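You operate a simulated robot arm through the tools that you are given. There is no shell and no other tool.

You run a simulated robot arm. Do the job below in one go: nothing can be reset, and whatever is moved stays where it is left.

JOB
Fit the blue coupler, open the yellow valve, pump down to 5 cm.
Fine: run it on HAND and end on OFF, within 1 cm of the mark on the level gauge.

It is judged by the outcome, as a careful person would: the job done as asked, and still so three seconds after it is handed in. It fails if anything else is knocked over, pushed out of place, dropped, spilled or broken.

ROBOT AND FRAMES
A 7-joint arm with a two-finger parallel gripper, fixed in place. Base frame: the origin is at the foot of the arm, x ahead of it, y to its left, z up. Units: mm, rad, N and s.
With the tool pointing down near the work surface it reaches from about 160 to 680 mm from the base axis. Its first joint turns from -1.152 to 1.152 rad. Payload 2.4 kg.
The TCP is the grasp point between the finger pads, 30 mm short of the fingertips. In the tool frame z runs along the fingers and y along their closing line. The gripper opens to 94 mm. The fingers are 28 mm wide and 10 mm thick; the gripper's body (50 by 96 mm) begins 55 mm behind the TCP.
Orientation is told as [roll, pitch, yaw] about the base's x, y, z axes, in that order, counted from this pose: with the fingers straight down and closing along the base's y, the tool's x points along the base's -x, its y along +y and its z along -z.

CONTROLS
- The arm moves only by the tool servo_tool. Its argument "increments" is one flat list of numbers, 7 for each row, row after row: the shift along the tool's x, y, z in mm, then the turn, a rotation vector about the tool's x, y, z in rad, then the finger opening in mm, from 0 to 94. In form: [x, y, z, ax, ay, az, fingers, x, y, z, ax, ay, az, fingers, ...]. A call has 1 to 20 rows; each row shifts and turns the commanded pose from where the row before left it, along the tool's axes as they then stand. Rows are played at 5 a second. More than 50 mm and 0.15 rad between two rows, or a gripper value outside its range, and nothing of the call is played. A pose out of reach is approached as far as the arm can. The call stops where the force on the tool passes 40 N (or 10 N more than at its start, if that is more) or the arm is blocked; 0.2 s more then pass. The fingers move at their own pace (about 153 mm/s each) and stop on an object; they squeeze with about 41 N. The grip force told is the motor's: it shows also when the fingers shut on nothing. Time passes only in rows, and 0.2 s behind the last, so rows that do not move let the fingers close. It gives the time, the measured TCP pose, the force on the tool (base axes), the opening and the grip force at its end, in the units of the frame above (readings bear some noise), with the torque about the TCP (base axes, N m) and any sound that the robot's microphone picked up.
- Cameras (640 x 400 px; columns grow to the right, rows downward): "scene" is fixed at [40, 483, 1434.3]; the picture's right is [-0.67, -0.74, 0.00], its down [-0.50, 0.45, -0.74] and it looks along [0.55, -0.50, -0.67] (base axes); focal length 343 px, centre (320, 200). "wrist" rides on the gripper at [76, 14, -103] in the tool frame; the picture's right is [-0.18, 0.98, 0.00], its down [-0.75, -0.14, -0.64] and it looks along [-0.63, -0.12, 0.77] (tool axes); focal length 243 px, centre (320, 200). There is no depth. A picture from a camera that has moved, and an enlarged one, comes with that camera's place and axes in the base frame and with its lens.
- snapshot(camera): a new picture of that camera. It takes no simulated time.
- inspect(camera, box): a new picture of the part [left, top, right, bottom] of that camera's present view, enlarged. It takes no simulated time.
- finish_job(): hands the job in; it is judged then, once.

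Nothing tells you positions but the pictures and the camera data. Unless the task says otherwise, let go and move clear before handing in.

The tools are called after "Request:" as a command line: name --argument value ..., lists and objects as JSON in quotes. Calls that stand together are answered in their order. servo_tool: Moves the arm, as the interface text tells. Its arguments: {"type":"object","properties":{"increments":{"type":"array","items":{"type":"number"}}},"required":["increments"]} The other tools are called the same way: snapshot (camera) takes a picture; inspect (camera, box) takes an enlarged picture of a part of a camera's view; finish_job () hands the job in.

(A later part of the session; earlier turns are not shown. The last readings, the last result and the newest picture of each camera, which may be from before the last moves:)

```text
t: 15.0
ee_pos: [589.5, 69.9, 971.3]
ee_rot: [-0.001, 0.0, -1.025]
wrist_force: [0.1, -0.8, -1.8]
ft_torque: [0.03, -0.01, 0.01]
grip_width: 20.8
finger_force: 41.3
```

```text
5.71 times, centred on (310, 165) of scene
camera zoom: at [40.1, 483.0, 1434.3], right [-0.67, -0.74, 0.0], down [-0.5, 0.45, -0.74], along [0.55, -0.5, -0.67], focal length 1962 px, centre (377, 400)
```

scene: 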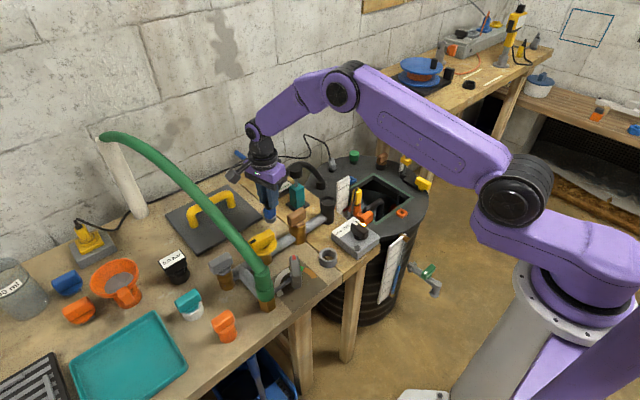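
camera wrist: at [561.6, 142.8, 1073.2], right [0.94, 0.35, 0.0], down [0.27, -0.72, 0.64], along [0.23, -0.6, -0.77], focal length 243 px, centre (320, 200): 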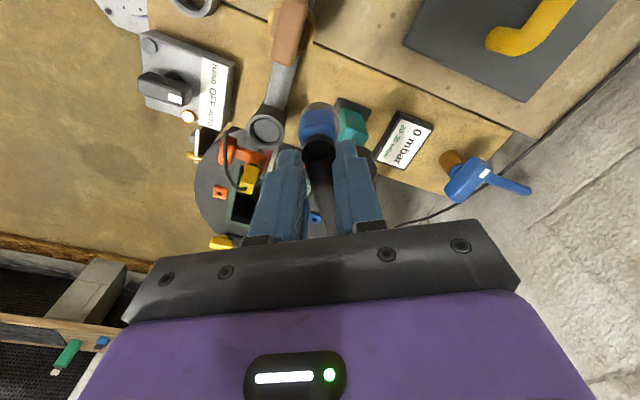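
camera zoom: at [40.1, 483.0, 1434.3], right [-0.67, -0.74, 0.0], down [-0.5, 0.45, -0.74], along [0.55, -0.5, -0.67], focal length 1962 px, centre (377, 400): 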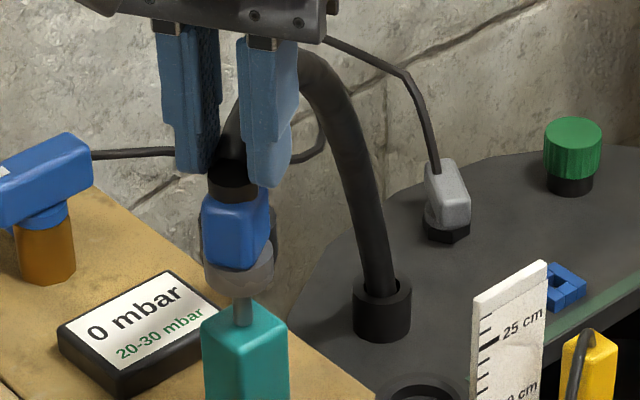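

The hose has cleared the teal post, which still stands upright. I'm carrying on to a point just above the cup mouth.

Request:
servo_tool --increments '[-8.79, -13.86, 0, 0, 0, -0.0615, 0, -7.92, -14.38, 10, 0, 0, -0.0615, 0, -7.02, -14.83, 15, 0, 0, -0.0615, 0, -6.1, -15.23, 25, 0, 0, -0.0615, 0, -5.15, -15.58, 31, 0, 0, -0.0615, 0, 0, 0, 0, 0, 0, 0, 0]'

Request:
snapshot --camera "wrist"

Request:
inspect --camera "wrist" --box '[220, 80, 420, 240]'

Request:
inspect --camera "scene" --box '[280, 130, 380, 240]'

```text
t: 16.4
ee_pos: [553.8, -5.0, 888.6]
ee_rot: [0.0, -0.001, -0.721]
wrist_force: [0.4, 0.7, -0.7]
ft_torque: [-0.01, -0.01, 0.0]
grip_width: 20.9
finger_force: 41.0
```

```text
taken
camera wrist: at [504.1, 57.3, 991.1], right [0.79, 0.62, 0.0], down [0.47, -0.6, 0.64], along [0.4, -0.51, -0.77], focal length 243 px, centre (320, 200)
```

wrist: 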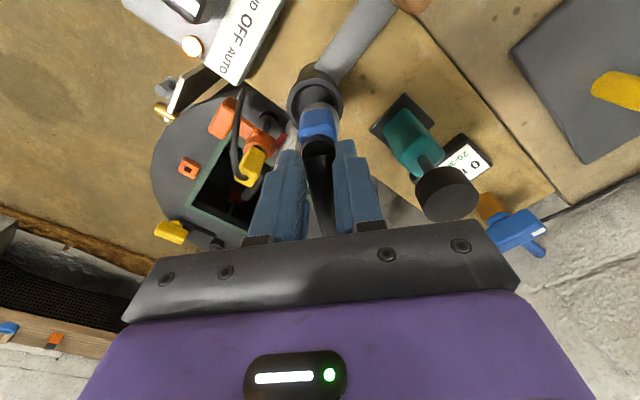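

```text
2.50 times, centred on (320, 160) of wrist
camera zoom: at [504.1, 57.3, 991.1], right [0.79, 0.62, 0.0], down [0.47, -0.6, 0.64], along [0.4, -0.51, -0.77], focal length 606 px, centre (320, 300)
```

zoom: 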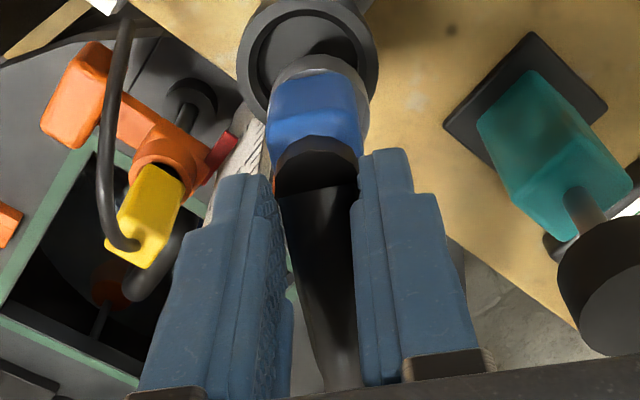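

```text
3.64 times, centred on (330, 185) of scene
camera zoom: at [40.1, 483.0, 1434.3], right [-0.67, -0.74, 0.0], down [-0.5, 0.45, -0.74], along [0.55, -0.5, -0.67], focal length 1249 px, centre (284, 254)
```

zoom: 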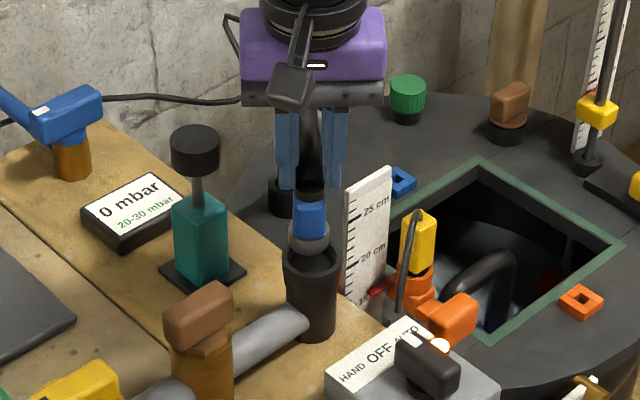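

Request:
inspect --camera "wrist" --box '[260, 50, 380, 160]'

Request:
inspect --camera "scene" --box '[300, 170, 350, 230]'

```text
3.64 times, centred on (320, 105) of wrist
camera zoom: at [504.1, 57.3, 991.1], right [0.79, 0.62, 0.0], down [0.47, -0.6, 0.64], along [0.4, -0.51, -0.77], focal length 882 px, centre (320, 546)
```

zoom: 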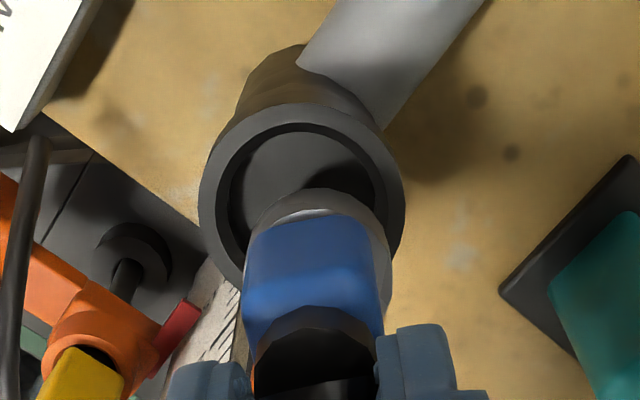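

```text
6.67 times, centred on (325, 200) of scene
camera zoom: at [40.1, 483.0, 1434.3], right [-0.67, -0.74, 0.0], down [-0.5, 0.45, -0.74], along [0.55, -0.5, -0.67], focal length 2290 px, centre (287, 200)
```

zoom: 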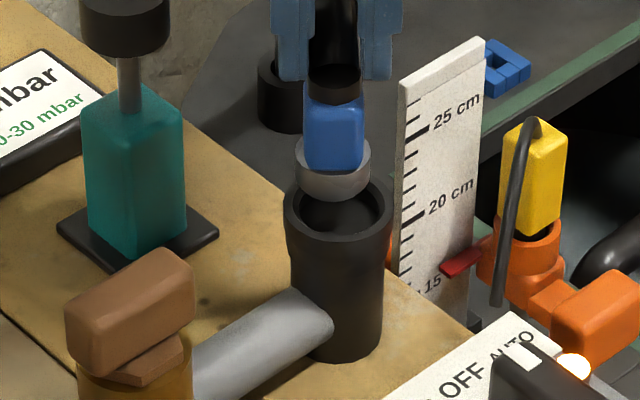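

The spigot (about 31–32 mm) hangs nearly vertical above the cup, whose bore is about 34 mm. Both views say to shift by roughly (−3, −1) mm, so I'm doing that and lowering 20 mm to recheck at close range.

Request:
servo_tool --increments '[1.7, -3.1, 0, 0, 0, 0, 0, 0, 0, 10, 0, 0, 0, 0, 0, 0, 10, 0, 0, 0, 0, 0, 0, 0, 0, 0, 0, 0]'

Request:
inspect --camera "wrist" --box '[260, 50, 380, 160]'

Request:
inspect --camera "scene" --box '[300, 170, 350, 230]'

```text
t: 17.3
ee_pos: [547.4, -1.2, 872.1]
ee_rot: [-0.005, 0.007, -0.719]
wrist_force: [-6.5, 1.2, 11.4]
ft_torque: [-0.02, 0.15, 0.0]
grip_width: 20.7
finger_force: 40.6
heard: snap
stopped in row 4: the force on the tool passed its limit at 49 N (the readings are from after the stop); the commanded pose is now the measured one
```

```text
3.64 times, centred on (320, 105) of wrist
camera zoom: at [499.3, 59.0, 974.2], right [0.79, 0.62, -0.01], down [0.48, -0.6, 0.64], along [0.39, -0.5, -0.77], focal length 882 px, centre (320, 546)
```

zoom: 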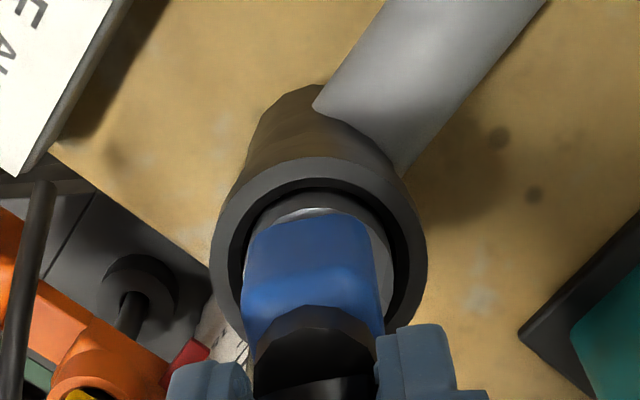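

```text
6.67 times, centred on (325, 200) of scene
camera zoom: at [39.7, 483.0, 1434.3], right [-0.67, -0.74, 0.0], down [-0.5, 0.45, -0.74], along [0.55, -0.5, -0.67], focal length 2290 px, centre (287, 200)
```

zoom: 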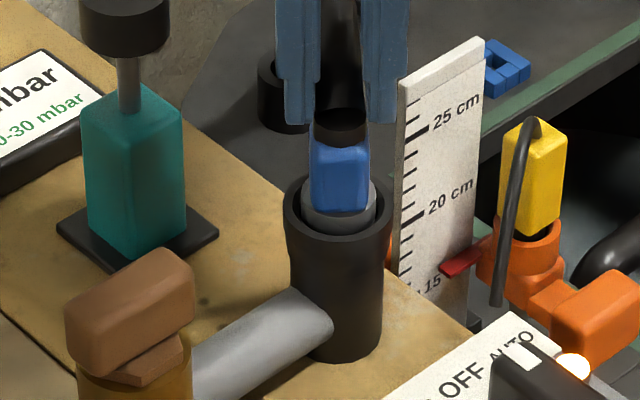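

I heard a snap, and the coupler pulled itself into the centre of the cup. Both views show the spigot seated concentrically in the mouth, so I'm opening the fingers a little to check that it stays put.

Request:
servo_tool --increments '[0, 0, 0, 0, 0, 0, 24, 0, 0, 0, 0, 0, 0, 40, 0, 0, 0, 0, 0, 0, 40, 0, 0, 0, 0, 0, 0, 40]'

Request:
inspect --camera "wrist" --box '[260, 50, 380, 160]'

Request:
inspect --camera "scene" --box '[300, 170, 350, 230]'

```text
t: 18.3
ee_pos: [547.8, -2.6, 871.3]
ee_rot: [-0.004, 0.009, -0.72]
wrist_force: [-0.3, 1.0, -0.7]
ft_torque: [0.04, 0.03, 0.01]
grip_width: 39.9
finger_force: 0.1
```

```text
3.64 times, centred on (320, 105) of wrist
camera zoom: at [499.9, 58.9, 973.6], right [0.79, 0.62, -0.01], down [0.48, -0.6, 0.64], along [0.39, -0.5, -0.77], focal length 882 px, centre (320, 546)
```

zoom: 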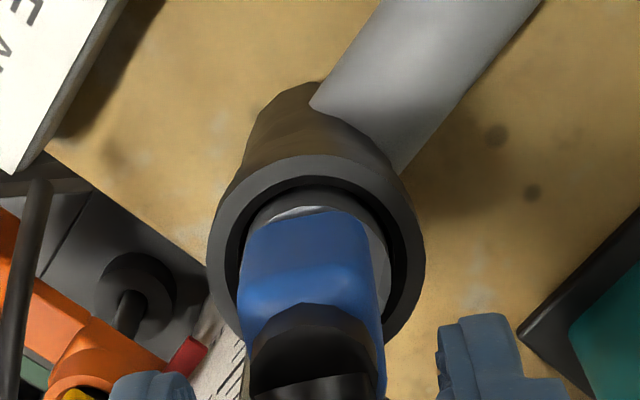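

```text
6.67 times, centred on (325, 200) of scene
camera zoom: at [40.0, 483.0, 1434.3], right [-0.67, -0.74, 0.0], down [-0.5, 0.45, -0.74], along [0.55, -0.5, -0.67], focal length 2290 px, centre (287, 200)
```

zoom: 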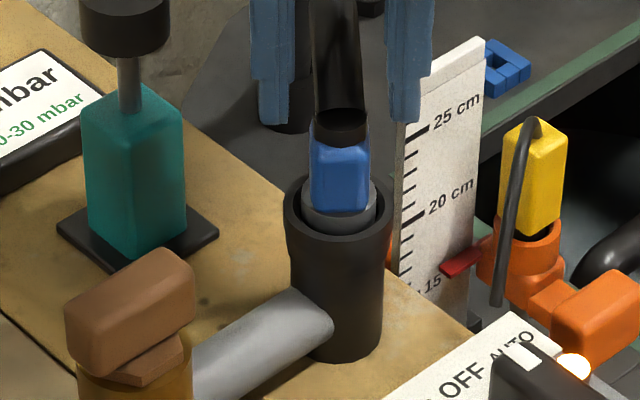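

The coupler stays upright and centred on its own. I'm checking the hose path around the gripper before backing out.

Request:
snapshot --camera "scene"

Request:
inspect --camera "scene" --box '[270, 90, 390, 220]'

Request:
snapshot --camera "wrist"

```text
taken
```

scene: 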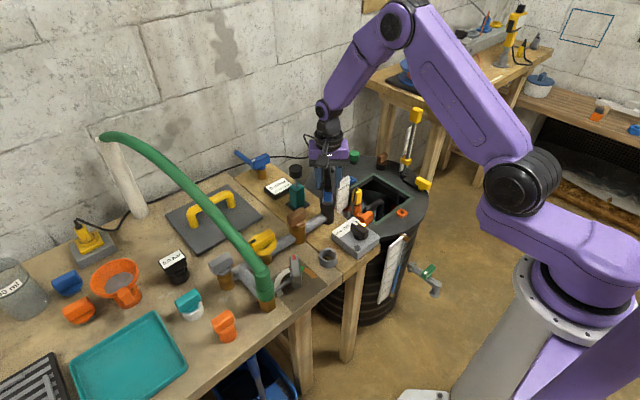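

```text
3.08 times, centred on (330, 155) of scene
camera zoom: at [40.0, 483.0, 1434.3], right [-0.67, -0.74, 0.0], down [-0.5, 0.45, -0.74], along [0.55, -0.5, -0.67], focal length 1057 px, centre (289, 338)
```

zoom: 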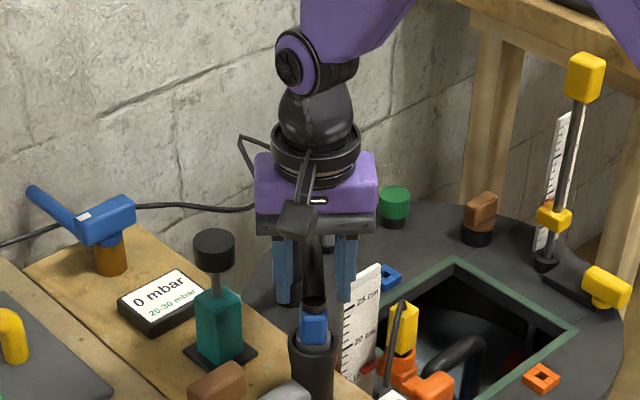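

```text
taken
camera wrist: at [499.9, 58.9, 973.6], right [0.79, 0.62, -0.01], down [0.48, -0.6, 0.64], along [0.39, -0.5, -0.77], focal length 243 px, centre (320, 200)
```

wrist: 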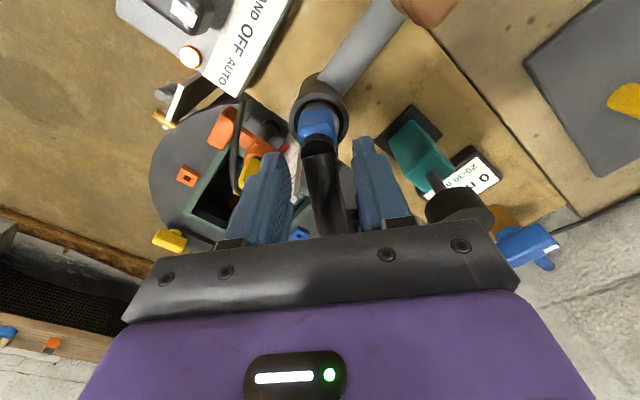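

The hose runs freely between the fingers and away toward the lid. I'm rising straight up, then turning back to yaw 0 and looking for the yellow valve.

Request:
servo_tool --increments '[0, 0, -10, 0, 0, 0, 50, 0, 0, -20, 0, 0, 0, 50, 0, 0, -25, 0, 0, 0, 50, 0, 0, -30, 0, 0, 0, 50, 0, 0, -30, 0, 0, 0, 50, 0, 0, 0, 0, 0, -0.144, 50, 0, 0, 0, 0, 0, -0.144, 50, 0, 0, 0, 0, 0, -0.144, 50, 0, 0, 0, 0, 0, -0.144, 50, 0, 0, 0, 0, 0, -0.144, 50, 0, 0, 0, 0, 0, 0, 50]'

Request:
snapshot --camera "wrist"

Request:
inspect --camera "scene" --box '[270, 120, 390, 250]'

```text
t: 20.7
ee_pos: [548.7, -1.8, 985.9]
ee_rot: [0.002, 0.006, 0.004]
wrist_force: [0.3, 0.0, -0.1]
ft_torque: [-0.02, -0.01, 0.0]
grip_width: 49.9
finger_force: 0.0
```

```text
taken
camera wrist: at [472.7, 12.0, 1088.9], right [0.18, 0.98, 0.0], down [0.76, -0.14, 0.64], along [0.63, -0.12, -0.77], focal length 243 px, centre (320, 200)
```

wrist: 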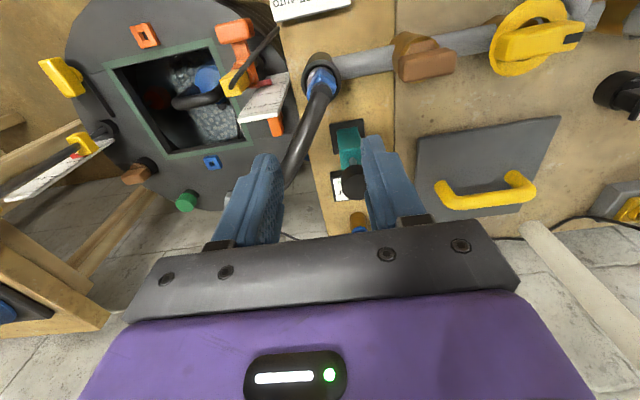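

```text
3.08 times, centred on (330, 185) of scene
camera zoom: at [40.0, 483.0, 1434.3], right [-0.67, -0.74, 0.0], down [-0.5, 0.45, -0.74], along [0.55, -0.5, -0.67], focal length 1057 px, centre (289, 246)
```

zoom: 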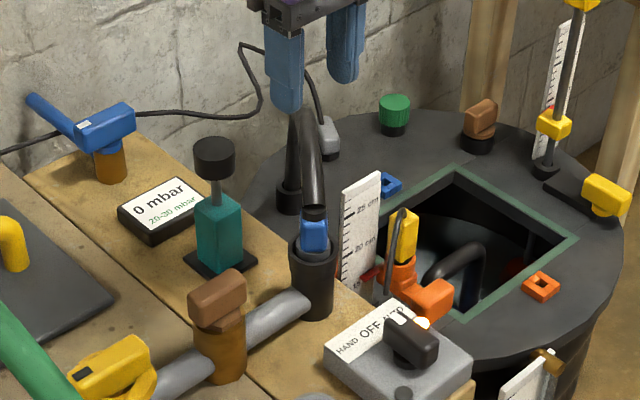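

The coupler stays fitted after I backed off. Now I'm moving over to the yellow valve for a close look.

Request:
servo_tool --increments '[1.6, 33.4, 9, 0, 0, 0, 50, 1.6, 33.4, 9, 0, 0, 0, 50, 1.6, 33.4, 9, 0, 0, 0, 50, 1.6, 33.4, 9, 0, 0, 0, 50, 1.6, 33.4, 9, 0, 0, 0, 50, 0, 0, 0, 0, 0, 0, 50]'

Request:
snapshot --camera "wrist"

Request:
inspect --camera "wrist" --box '[280, 20, 480, 160]'

Request:
inspect --camera "scene" --box '[210, 210, 320, 310]'

```text
t: 22.1
ee_pos: [539.0, 166.2, 942.8]
ee_rot: [0.002, 0.007, 0.0]
wrist_force: [0.2, -0.1, 0.4]
ft_torque: [-0.07, -0.02, -0.02]
grip_width: 50.0
finger_force: 0.1
```

```text
taken
camera wrist: at [462.6, 181.0, 1045.1], right [0.18, 0.98, 0.0], down [0.76, -0.14, 0.64], along [0.63, -0.12, -0.77], focal length 243 px, centre (320, 200)
```

wrist: 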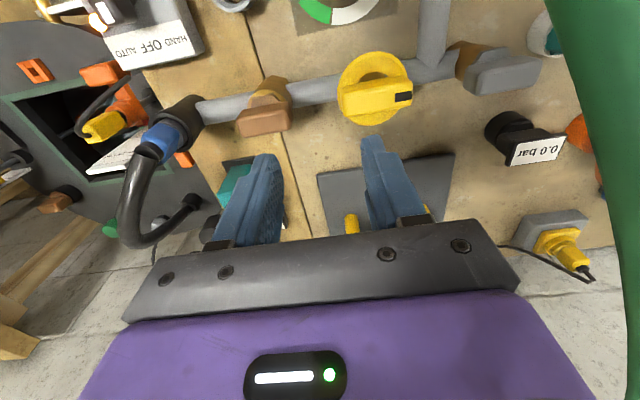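

```text
2.86 times, centred on (380, 90) of wrist
camera zoom: at [462.6, 181.0, 1045.1], right [0.18, 0.98, 0.0], down [0.76, -0.14, 0.64], along [0.63, -0.12, -0.77], focal length 693 px, centre (149, 514)
```

zoom: 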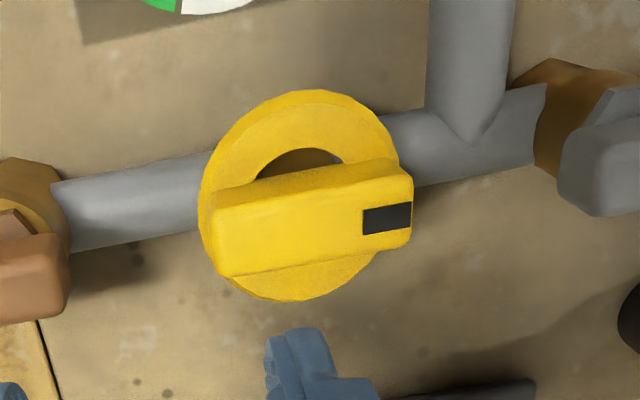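

```text
4.00 times, centred on (265, 260) of scene
camera zoom: at [40.0, 483.0, 1434.3], right [-0.67, -0.74, 0.0], down [-0.5, 0.45, -0.74], along [0.55, -0.5, -0.67], focal length 1374 px, centre (540, -40)
```

zoom: 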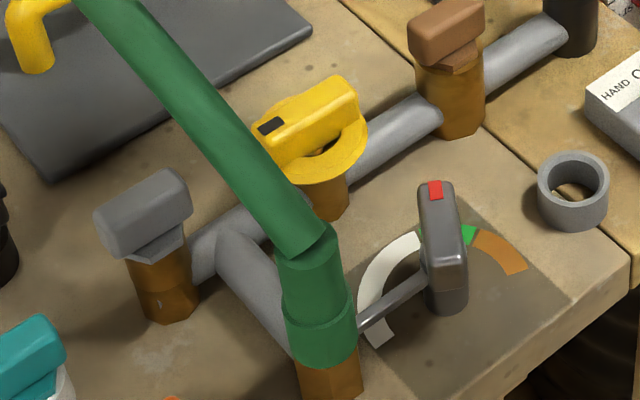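

The yellow valve is a handwheel with a bar across it and a black index mark. The bar lies along the pipe at about (540, 220), with its top near z 815. I'm turning the tool to yaw +90° so the fingers straddle the bar and the camera stays away from the green hose.

Request:
servo_tool --increments '[0, 0, 0, 0, -0.007, -0.1428, 50, 0, 0, 0, 0, 0, -0.1428, 50, 0, 0, 0, 0, 0, -0.1428, 50, 0, 0, 0, 0, 0, -0.1428, 50, 0, 0, 0, 0, 0, -0.1428, 50, 0, 0, 0, 0, 0, -0.1428, 50, 0, 0, 0, 0, 0, -0.1428, 50, 0, 0, 0, 0, 0, -0.1428, 50, 0, 0, 0, 0, 0, -0.1428, 50, 0, 0, 0, 0, 0, -0.1428, 50, 0, 0, 0, 0, 0, -0.1428, 50, 0, 0, 0, 0, 0, 0, 50]'

Request:
snapshot --camera "wrist"

Request:
inspect --camera "wrist" --box '[230, 60, 410, 200]'

```text
t: 24.7
ee_pos: [541.0, 164.2, 941.1]
ee_rot: [0.001, -0.002, 1.573]
wrist_force: [0.3, -0.2, -0.1]
ft_torque: [0.0, 0.02, 0.0]
grip_width: 50.1
finger_force: 0.0
```

```text
taken
camera wrist: at [525.2, 88.4, 1043.4], right [-0.98, 0.18, 0.0], down [0.14, 0.75, 0.64], along [0.12, 0.63, -0.77], focal length 243 px, centre (320, 200)
```

wrist: 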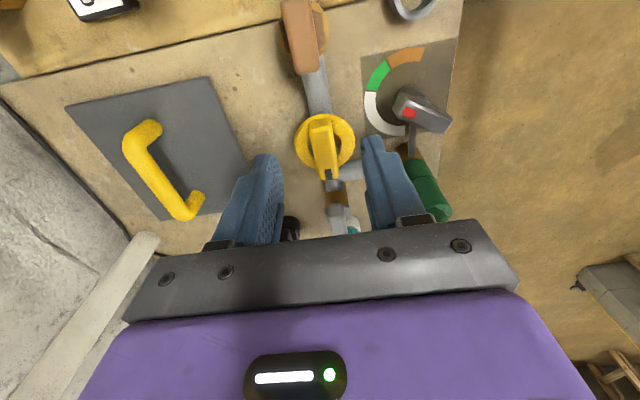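

```text
2.86 times, centred on (320, 130) of wrist
camera zoom: at [525.2, 88.4, 1043.4], right [-0.98, 0.18, 0.0], down [0.14, 0.75, 0.64], along [0.12, 0.63, -0.77], focal length 693 px, centre (320, 400)
```

zoom: 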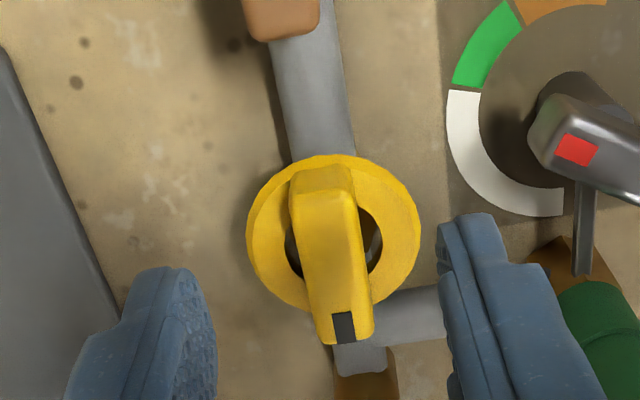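

Correcting for a small scene-camera bias, the bar top is at about (542, 219.5, 802), roughly 64 mm long and 22 mm wide, with the wheel rim near z≈778. I'm moving above it and descending part way.

Request:
servo_tool --increments '[-27, -0.5, 0, 0, 0, 0, 50, -28, -0.5, 0, 0, 0, 0, 50, 0, 0, 35, 0, 0, 0, 50, 0, 0, 35, 0, 0, 0, 50, 0, 0, 26, 0, 0, 0, 50, 0, 0, 0, 0, 0, 0, 50]'

Request:
snapshot --camera "wrist"

Request:
inspect --camera "wrist" --box '[230, 40, 410, 200]'

Request:
inspect --camera "scene" --box '[210, 170, 310, 280]'

```text
t: 26.1
ee_pos: [541.1, 220.8, 845.2]
ee_rot: [0.001, -0.002, 1.57]
wrist_force: [0.0, -0.1, -0.9]
ft_torque: [0.0, 0.02, 0.03]
grip_width: 49.9
finger_force: 0.0
```

```text
taken
camera wrist: at [525.5, 144.6, 947.1], right [-0.98, 0.18, 0.0], down [0.14, 0.75, 0.64], along [0.12, 0.63, -0.77], focal length 243 px, centre (320, 200)
```

wrist: 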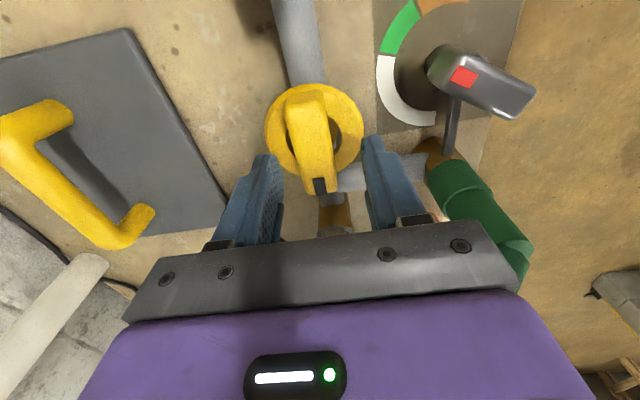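

```text
2.50 times, centred on (320, 120) of wrist
camera zoom: at [525.5, 144.6, 947.1], right [-0.98, 0.18, 0.0], down [0.14, 0.75, 0.64], along [0.12, 0.63, -0.77], focal length 606 px, centre (320, 400)
```

zoom: 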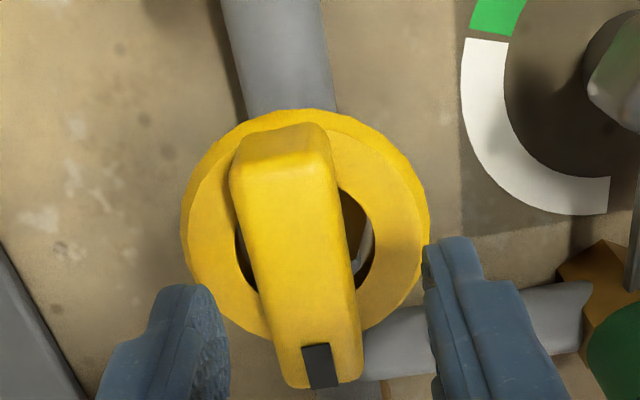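

```text
3.64 times, centred on (260, 225) of scene
camera zoom: at [40.0, 483.0, 1434.3], right [-0.67, -0.74, 0.0], down [-0.5, 0.45, -0.74], along [0.55, -0.5, -0.67], focal length 1249 px, centre (538, 109)
```

zoom: 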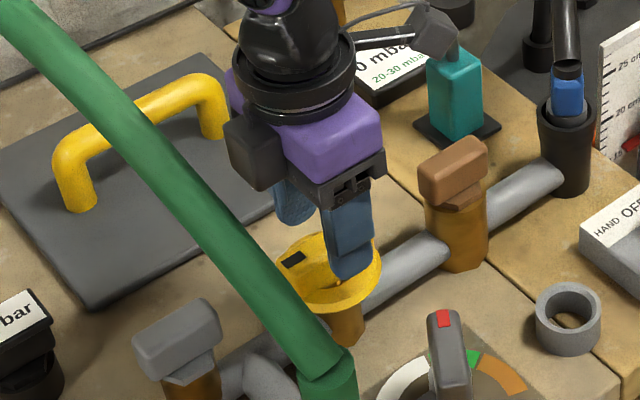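

The bar is centred between the fingers to within a couple of mm. I'm shifting +2.5 mm in x and descending so the pads sit around the bar, just above the wheel rim.

Request:
servo_tool --increments '[0, -2.5, 12, 0, 0, 0, 50, 0, 0, 10, 0, 0, 0, 50, 0, 0, 9, 0, 0, 0, 50, 0, 0, 0, 0, 0, 0, 50]'

Request:
inspect --camera "wrist" --box '[230, 60, 410, 220]'

Request:
inspect --camera "scene" --box '[230, 200, 300, 270]'

```text
t: 27.1
ee_pos: [546.5, 221.6, 818.1]
ee_rot: [-0.001, -0.004, 1.571]
wrist_force: [1.0, -0.7, 3.9]
ft_torque: [-0.05, 0.09, -0.02]
grip_width: 50.0
finger_force: 0.1
stopped in row 4: the force on the tool passed its limit at 42 N (the readings are from after the stop); the commanded pose is now the measured one
```

```text
2.50 times, centred on (320, 140) of wrist
camera zoom: at [529.9, 144.1, 920.1], right [-0.98, 0.18, 0.0], down [0.14, 0.75, 0.64], along [0.12, 0.63, -0.77], focal length 606 px, centre (320, 350)
```

zoom: 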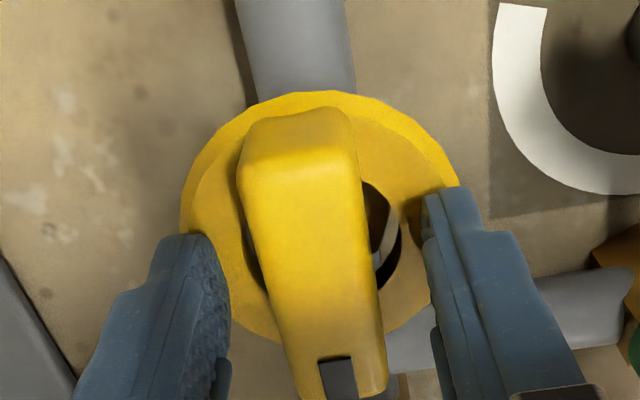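

```text
5.71 times, centred on (265, 235) of scene
camera zoom: at [40.0, 482.9, 1434.3], right [-0.67, -0.74, 0.0], down [-0.5, 0.45, -0.74], along [0.55, -0.5, -0.67], focal length 1962 px, centre (634, 0)
```

zoom: 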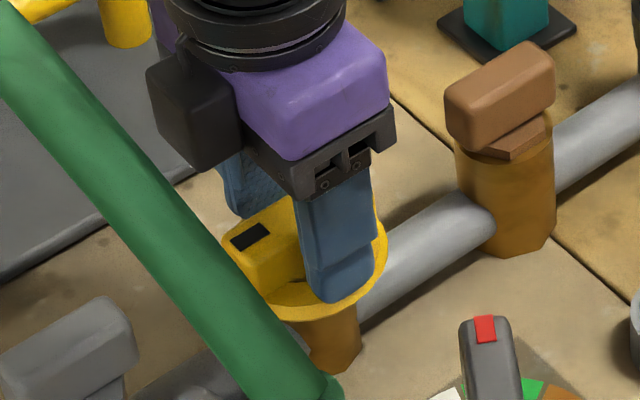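

The tips touched the wheel rim at z≈788. I'm lifting 3 mm and closing on the bar, which is centred to within about 1 mm.

Request:
servo_tool --increments '[0, 0, -3, 0, 0, 0, 50, 0, 0, 0, 0, 0, 0, 30, 0, 0, 0, 0, 0, 0, 10, 0, 0, 0, 0, 0, 0, 0, 0, 0, 0, 0, 0, 0, 0]'

Request:
inspect --camera "wrist" --box '[230, 60, 410, 220]'

```text
t: 28.3
ee_pos: [544.8, 220.8, 820.6]
ee_rot: [-0.001, -0.001, 1.57]
wrist_force: [-1.4, 0.7, -1.8]
ft_torque: [0.1, -0.05, -0.03]
grip_width: 23.9
finger_force: 45.1
```

```text
2.50 times, centred on (320, 140) of wrist
camera zoom: at [529.6, 144.3, 922.6], right [-0.98, 0.18, 0.0], down [0.14, 0.75, 0.64], along [0.12, 0.63, -0.77], focal length 606 px, centre (320, 350)
```

zoom: 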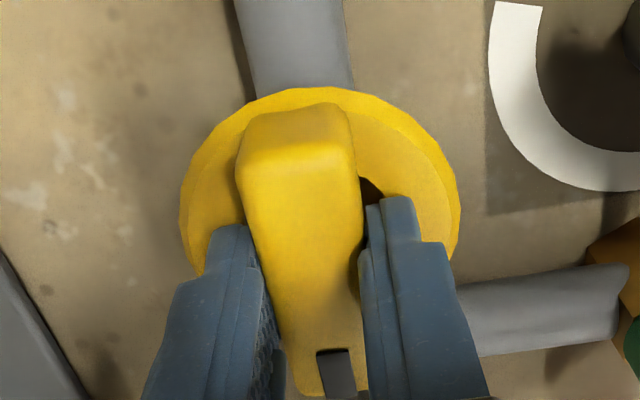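

The bar is gripped at 23.9 mm. I'm trying a small counter-clockwise turn, the usual opening direction, and watching force and torque.

Request:
servo_tool --increments '[0, 0, 0, 0, 0, -0.05, 0, 0, 0, 0, 0, 0, -0.05, 0, 0, 0, 0, 0, 0, -0.05, 0, 0, 0, 0, 0, 0, -0.05, 0, 0, 0, 0, 0, 0, 0, 0]'

Request:
inspect --camera "wrist" --box '[230, 60, 410, 220]'

Request:
inspect --camera "scene" --box '[210, 190, 310, 280]'

```text
t: 29.5
ee_pos: [544.4, 220.6, 820.7]
ee_rot: [0.0, -0.001, 1.767]
wrist_force: [-0.2, -2.1, -2.7]
ft_torque: [0.27, -0.05, -2.07]
grip_width: 28.7
finger_force: 44.7
```

```text
2.50 times, centred on (320, 140) of wrist
camera zoom: at [544.7, 142.8, 922.8], right [-1.0, -0.01, 0.0], down [-0.01, 0.77, 0.64], along [-0.01, 0.64, -0.77], focal length 606 px, centre (320, 350)
```

zoom: 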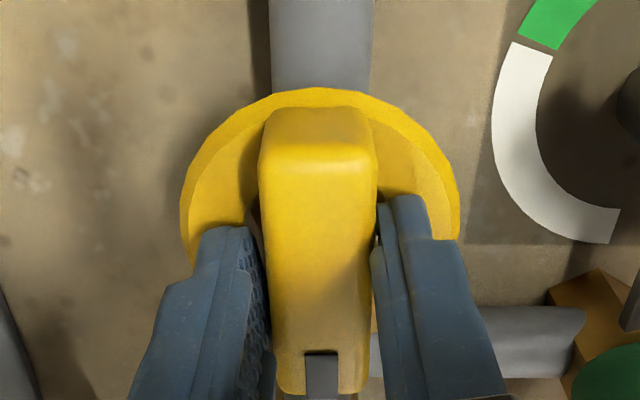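

```text
4.44 times, centred on (260, 235) of scene
camera zoom: at [40.0, 482.9, 1434.3], right [-0.67, -0.74, 0.0], down [-0.5, 0.45, -0.74], along [0.55, -0.5, -0.67], focal length 1526 px, centre (587, 44)
```

zoom: 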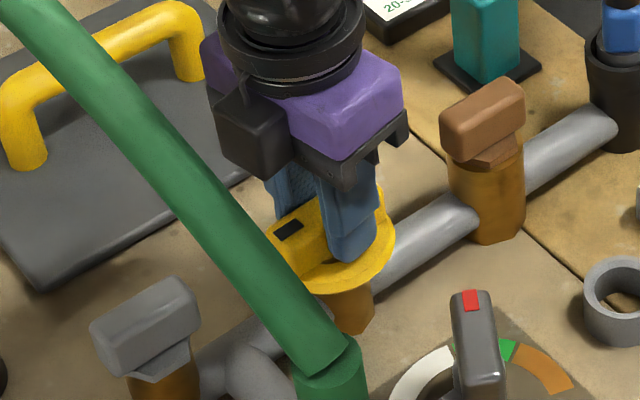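

The bar did not follow: the grip widened and the reaction is about 2 N·m, so it is blocked or stiff that way. I'm going back to square and feeling the clockwise direction gently.

Request:
servo_tool --increments '[0, 0, 0, 0, 0, 0.05, 0, 0, 0, 0, 0, 0, 0.05, 0, 0, 0, 0, 0, 0, 0.05, 0, 0, 0, 0, 0, 0, 0.05, 0, 0, 0, 0, 0, 0, 0, 0]'

Request:
servo_tool --increments '[0, 0, 0, 0, 0, 0.04, 0, 0, 0, 0, 0, 0, 0.04, 0, 0, 0, 0, 0, 0, 0.04, 0, 0, 0, 0, 0, 0, 0, 0]'

Request:
inspect --camera "wrist" --box '[230, 60, 410, 220]'

```text
t: 30.7
ee_pos: [545.1, 221.2, 821.2]
ee_rot: [-0.003, -0.005, 1.571]
wrist_force: [9.1, 6.3, -5.8]
ft_torque: [-0.04, 0.22, -0.04]
grip_width: 23.7
finger_force: 44.9
```

```text
t: 31.7
ee_pos: [545.1, 221.1, 821.1]
ee_rot: [-0.001, -0.003, 1.453]
wrist_force: [11.1, 9.6, 4.7]
ft_torque: [-0.77, 0.11, 0.02]
grip_width: 23.6
finger_force: 44.9
```

```text
2.50 times, centred on (320, 140) of wrist
camera zoom: at [520.5, 147.5, 922.8], right [-0.95, 0.3, 0.0], down [0.23, 0.73, 0.64], along [0.19, 0.61, -0.76], focal length 606 px, centre (320, 350)
```

zoom: 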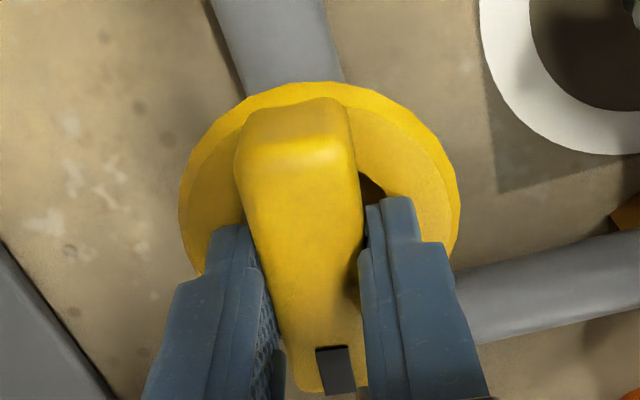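

Clockwise moves freely and the bar follows, while counter-clockwise was against a stop. Before deciding which end is open, I want to look at the other valves, the gauges and any markings.

Request:
inspect --camera "scene" --box '[380, 90, 450, 200]'

Request:
inspect --camera "scene" --box '[370, 225, 415, 310]'

Request:
inspect --camera "scene" --box '[270, 195, 330, 255]'

Request:
inspect --camera "scene" --box '[200, 240, 320, 320]'

Request:
inspect --camera "scene" --box '[330, 170, 390, 250]'

Request:
snapshot --camera "wrist"

```text
3.64 times, centred on (415, 145) of scene
camera zoom: at [40.2, 483.2, 1434.2], right [-0.67, -0.74, 0.0], down [-0.5, 0.45, -0.74], along [0.55, -0.5, -0.67], focal length 1249 px, centre (-26, 400)
```

zoom: 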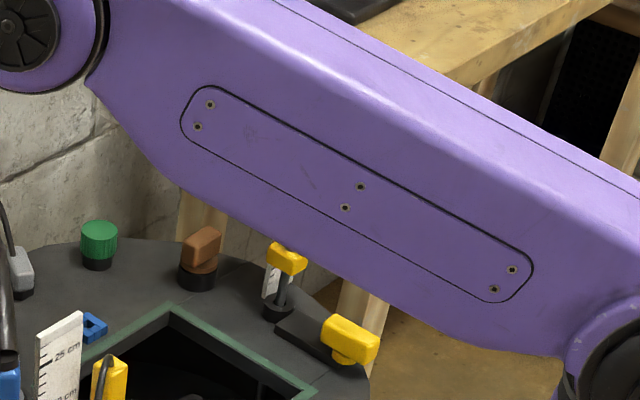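

```text
4.71 times, centred on (392, 268) of scene
camera zoom: at [40.2, 483.2, 1434.2], right [-0.67, -0.74, 0.0], down [-0.5, 0.45, -0.74], along [0.55, -0.5, -0.67], focal length 1616 px, centre (-21, -118)
```

zoom: 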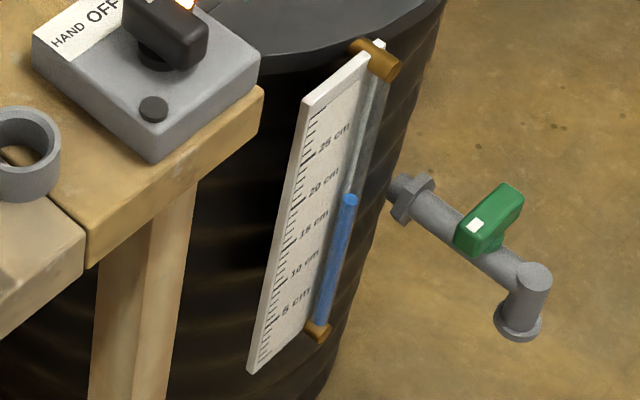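

```text
6.67 times, centred on (300, 225) of scene
camera zoom: at [40.2, 483.2, 1434.2], right [-0.67, -0.74, 0.0], down [-0.5, 0.45, -0.74], along [0.55, -0.5, -0.67], focal length 2290 px, centre (453, 33)
```

zoom: 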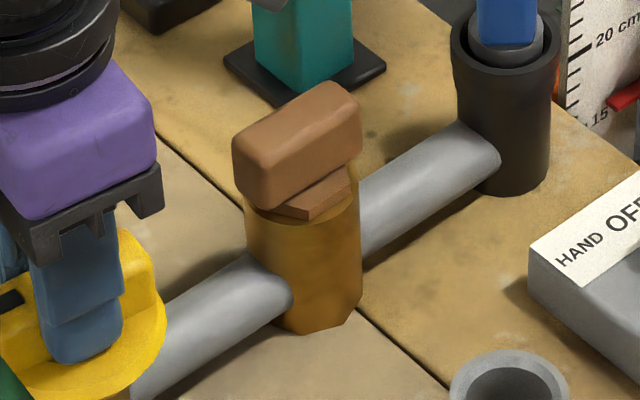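

```text
5.00 times, centred on (260, 280) of scene
camera zoom: at [40.2, 483.2, 1434.2], right [-0.67, -0.74, 0.0], down [-0.5, 0.45, -0.74], along [0.55, -0.5, -0.67], focal length 1717 px, centre (620, -200)
```

zoom: 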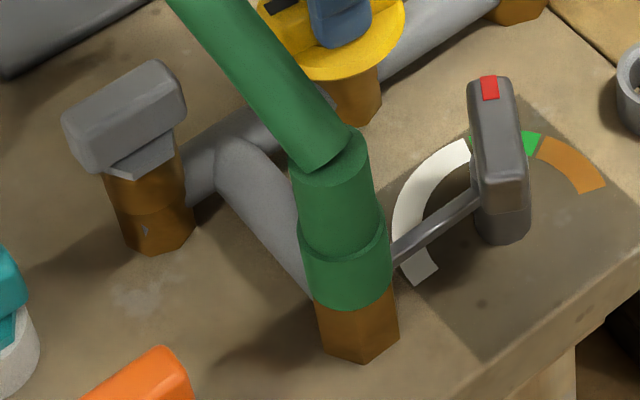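

```text
5.00 times, centred on (360, 210) of scene
camera zoom: at [40.2, 483.2, 1434.2], right [-0.67, -0.74, 0.0], down [-0.5, 0.45, -0.74], along [0.55, -0.5, -0.67], focal length 1717 px, centre (120, 150)
```

zoom: 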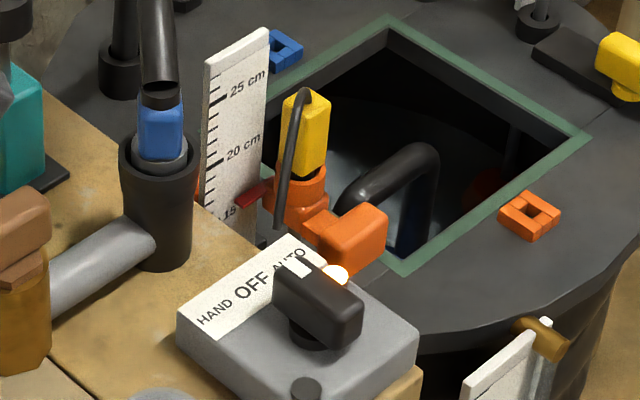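

```text
taken
camera wrist: at [520.5, 147.5, 922.8], right [-0.95, 0.3, 0.0], down [0.23, 0.73, 0.64], along [0.19, 0.61, -0.76], focal length 243 px, centre (320, 200)
```

wrist: 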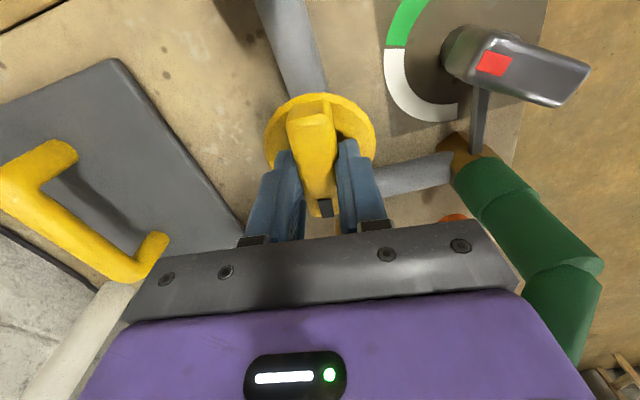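

The drain tap's handle is across its pipe and not draining, so a handle across the pipe means closed there. I'll find the yellow valve's travel with the pump off, turning clockwise in small steps and relieving side load as I go.

Request:
servo_tool --increments '[-0.8, -0.6, 0, 0, 0, 0.08, 0, 0, 0, 0, 0, 0, 0.08, 0, 0, 0, 0, 0, 0, 0.08, 0, 0, 0, 0, 0, 0, 0, 0]'

```text
t: 32.7
ee_pos: [545.7, 221.7, 821.7]
ee_rot: [0.0, -0.004, 1.211]
wrist_force: [1.1, 3.8, 19.6]
ft_torque: [0.64, 0.01, -0.09]
grip_width: 24.1
finger_force: 44.9
```

Request:
inspect --camera "wrist" --box '[230, 60, 410, 220]'

Request:
inspect --camera "scene" --box '[220, 200, 310, 280]'

```text
2.50 times, centred on (320, 140) of wrist
camera zoom: at [504.0, 155.1, 922.9], right [-0.85, 0.52, 0.0], down [0.4, 0.65, 0.64], along [0.33, 0.55, -0.77], focal length 606 px, centre (320, 350)
```

zoom: 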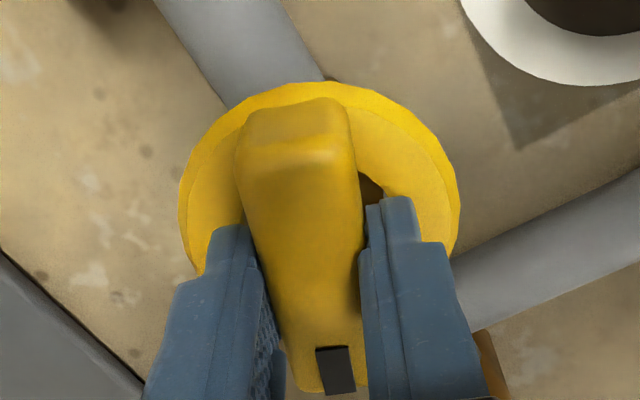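

```text
5.00 times, centred on (265, 240) of scene
camera zoom: at [39.7, 482.9, 1434.3], right [-0.67, -0.74, 0.0], down [-0.5, 0.45, -0.74], along [0.55, -0.5, -0.67], focal length 1717 px, centre (595, 0)
```

zoom: 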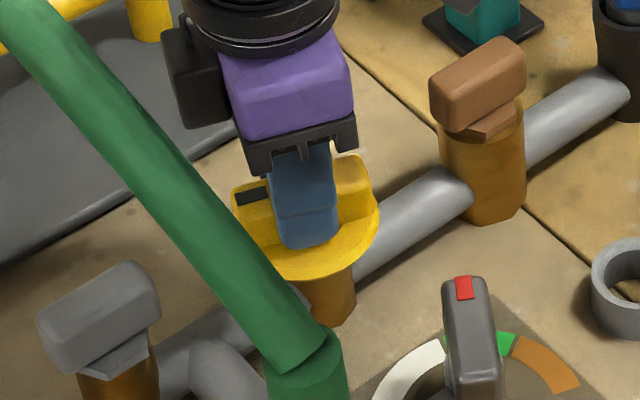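

The bar has turned about 20° with the gripper, and I feel an upward push of 20 N. I'm lifting 1.4 mm to relieve it and reading again.

Request:
servo_tool --increments '[0, 0, -1.4, 0, 0, 0, 0, 0, 0, 0, 0, 0, 0, 0]'

Request:
servo_tool --increments '[0, 0, 0, 0, 0, 0.06, 0, 0, 0, 0, 0, 0, 0.06, 0, 0, 0, 0, 0, 0, 0.06, 0, 0, 0, 0, 0, 0, 0, 0]'

```text
t: 33.3
ee_pos: [545.8, 220.7, 820.5]
ee_rot: [0.001, -0.002, 1.212]
wrist_force: [10.3, 6.5, -0.8]
ft_torque: [0.27, -0.49, 0.0]
grip_width: 23.9
finger_force: 44.8
```

```text
t: 34.3
ee_pos: [546.2, 221.7, 821.6]
ee_rot: [0.001, 0.0, 1.03]
wrist_force: [10.7, 7.1, -23.7]
ft_torque: [1.02, -0.95, 0.02]
grip_width: 23.4
finger_force: 45.0
```

Request:
servo_tool --increments '[-0.8, -0.4, 1.2, 0, 0, 0.05, 0, 0, 0, 0, 0, 0, 0.08, 0, 0, 0, 0, 0, 0, 0.08, 0, 0, 0, 0, 0, 0, 0.08, 0, 0, 0, 0, 0, 0, 0, 0]'

```text
t: 35.5
ee_pos: [547.3, 221.4, 820.4]
ee_rot: [0.001, 0.0, 0.74]
wrist_force: [-1.9, 0.3, 3.9]
ft_torque: [-0.34, -0.07, 0.0]
grip_width: 23.9
finger_force: 44.8
```

The turn is smooth with low forces, now at about 48° clockwise. I'm continuing toward 90°.

Request:
servo_tool --increments '[0, 0, 0, 0, 0, 0.08, 0, 0, 0, 0, 0, 0, 0.08, 0, 0, 0, 0, 0, 0, 0.08, 0, 0, 0, 0, 0, 0, 0.08, 0, 0, 0, 0, 0, 0, 0, 0]'

Request:
inspect --camera "scene" --box '[220, 200, 310, 280]'

```text
t: 36.7
ee_pos: [546.6, 219.4, 820.9]
ee_rot: [0.0, 0.0, 0.421]
wrist_force: [0.8, -6.6, 6.9]
ft_torque: [-0.79, 0.89, -0.03]
grip_width: 23.9
finger_force: 44.7
```

```text
5.00 times, centred on (265, 240) of scene
camera zoom: at [39.9, 482.8, 1434.3], right [-0.67, -0.74, 0.0], down [-0.5, 0.45, -0.74], along [0.55, -0.5, -0.67], focal length 1717 px, centre (595, 0)
```

zoom: 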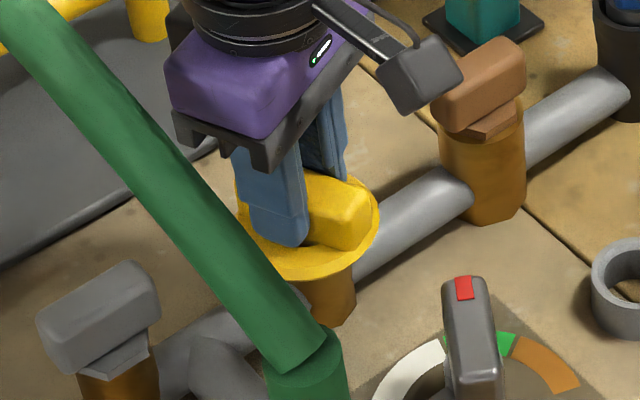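

Request:
servo_tool --increments '[0.25, -0.55, 0, 0, 0, 0.08, 0, 0, 0, 0, 0, 0, 0.08, 0, 0, 0, 0, 0, 0, 0.08, 0, 0, 0, 0, 0, 0, 0.08, 0, 0, 0, 0, 0, 0, 0, 0]'

```text
t: 37.9
ee_pos: [546.3, 219.5, 820.9]
ee_rot: [0.003, -0.001, 0.101]
wrist_force: [-6.2, -13.2, 7.9]
ft_torque: [-0.47, -1.09, 0.03]
grip_width: 23.6
finger_force: 44.6
```

Request:
servo_tool --increments '[0.5, -0.9, 0, 0, 0, 0.04, 0, 0, 0, 0, 0, 0, 0.04, 0, 0, 0, 0, 0, 0, 0.04, 0, 0, 0, 0, 0, 0, 0.04, 0, 0, 0, 0, 0, 0, 0, 0]'

Request:
snapshot --camera "wrist"

Request:
inspect --camera "wrist" --box '[230, 60, 410, 220]'

```text
t: 39.1
ee_pos: [546.1, 219.3, 820.3]
ee_rot: [0.002, -0.001, -0.053]
wrist_force: [-4.0, -11.5, 13.9]
ft_torque: [-0.46, -0.28, 1.68]
grip_width: 24.6
finger_force: 45.3
```

```text
taken
camera wrist: at [470.2, 238.4, 923.0], right [0.24, 0.97, 0.0], down [0.74, -0.18, 0.64], along [0.62, -0.15, -0.77], focal length 243 px, centre (320, 200)
```

wrist: 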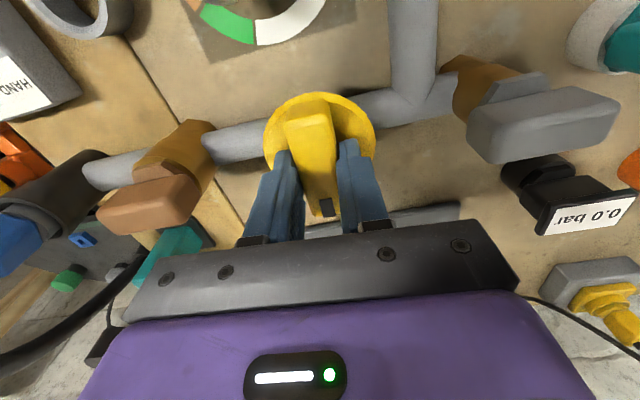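

```text
2.50 times, centred on (320, 140) of wrist
camera zoom: at [470.2, 238.4, 923.0], right [0.24, 0.97, 0.0], down [0.74, -0.18, 0.64], along [0.62, -0.15, -0.77], focal length 606 px, centre (320, 350)
```

zoom: 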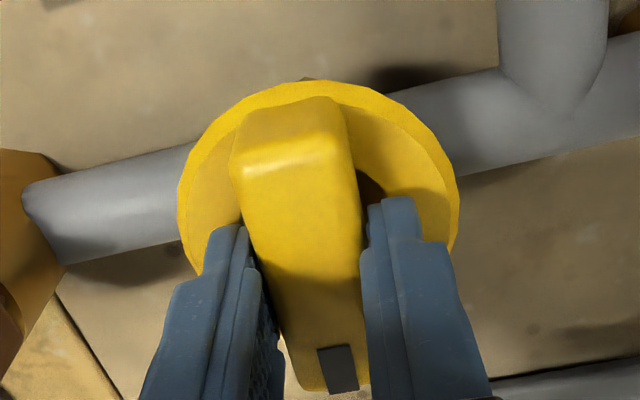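

It hit a stop at 90° clockwise, so this is a quarter-turn valve and the only free direction from its starting state was this one. I'm leaving it at the far stop for now and the level response will confirm it. I'm releasing and rising straight up.

Request:
servo_tool --increments '[0, 0, 0, 0, 0, 0, 30, 0, 0, 0, 0, 0, 0, 50, 0, 0, 0, 0, 0, 0, 50, 0, 0, -15, 0, 0, 0, 50, 0, 0, -30, 0, 0, 0, 50, 0, 0, -30, 0, 0, 0, 50, 0, 0, 0, 0, 0, 0, 50]'

Request:
snapshot --camera "wrist"

Request:
snapshot --camera "scene"

Request:
inspect --camera "wrist" --box '[230, 60, 410, 220]'

```text
t: 40.7
ee_pos: [546.0, 219.9, 894.9]
ee_rot: [0.003, 0.0, -0.059]
wrist_force: [0.1, 0.4, 0.5]
ft_torque: [0.01, -0.01, 0.02]
grip_width: 50.0
finger_force: 0.1
```

```text
taken
camera wrist: at [468.6, 239.2, 997.5], right [0.24, 0.97, 0.0], down [0.74, -0.19, 0.64], along [0.62, -0.15, -0.77], focal length 243 px, centre (320, 200)
```

wrist: 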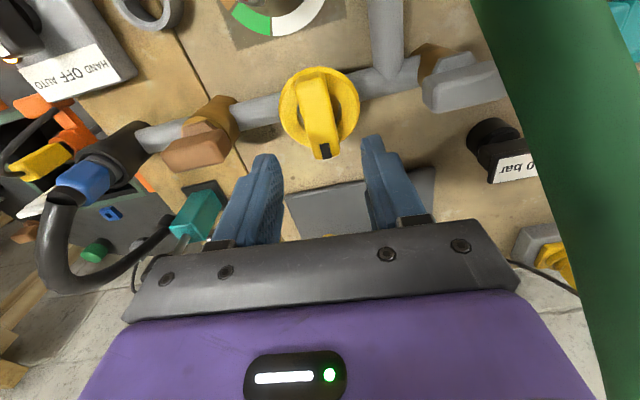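

```text
taken
```

scene: 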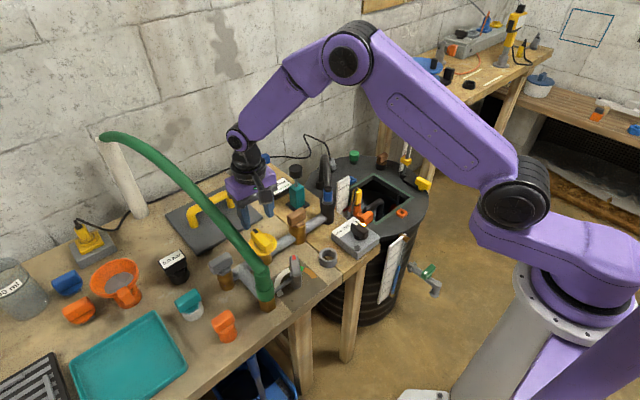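

```text
2.50 times, centred on (320, 140) of wrist
camera zoom: at [468.6, 239.2, 997.5], right [0.24, 0.97, 0.0], down [0.74, -0.19, 0.64], along [0.62, -0.15, -0.77], focal length 606 px, centre (320, 350)
```

zoom: 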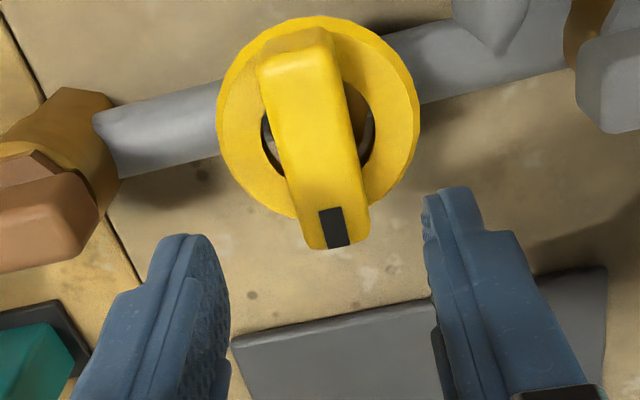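

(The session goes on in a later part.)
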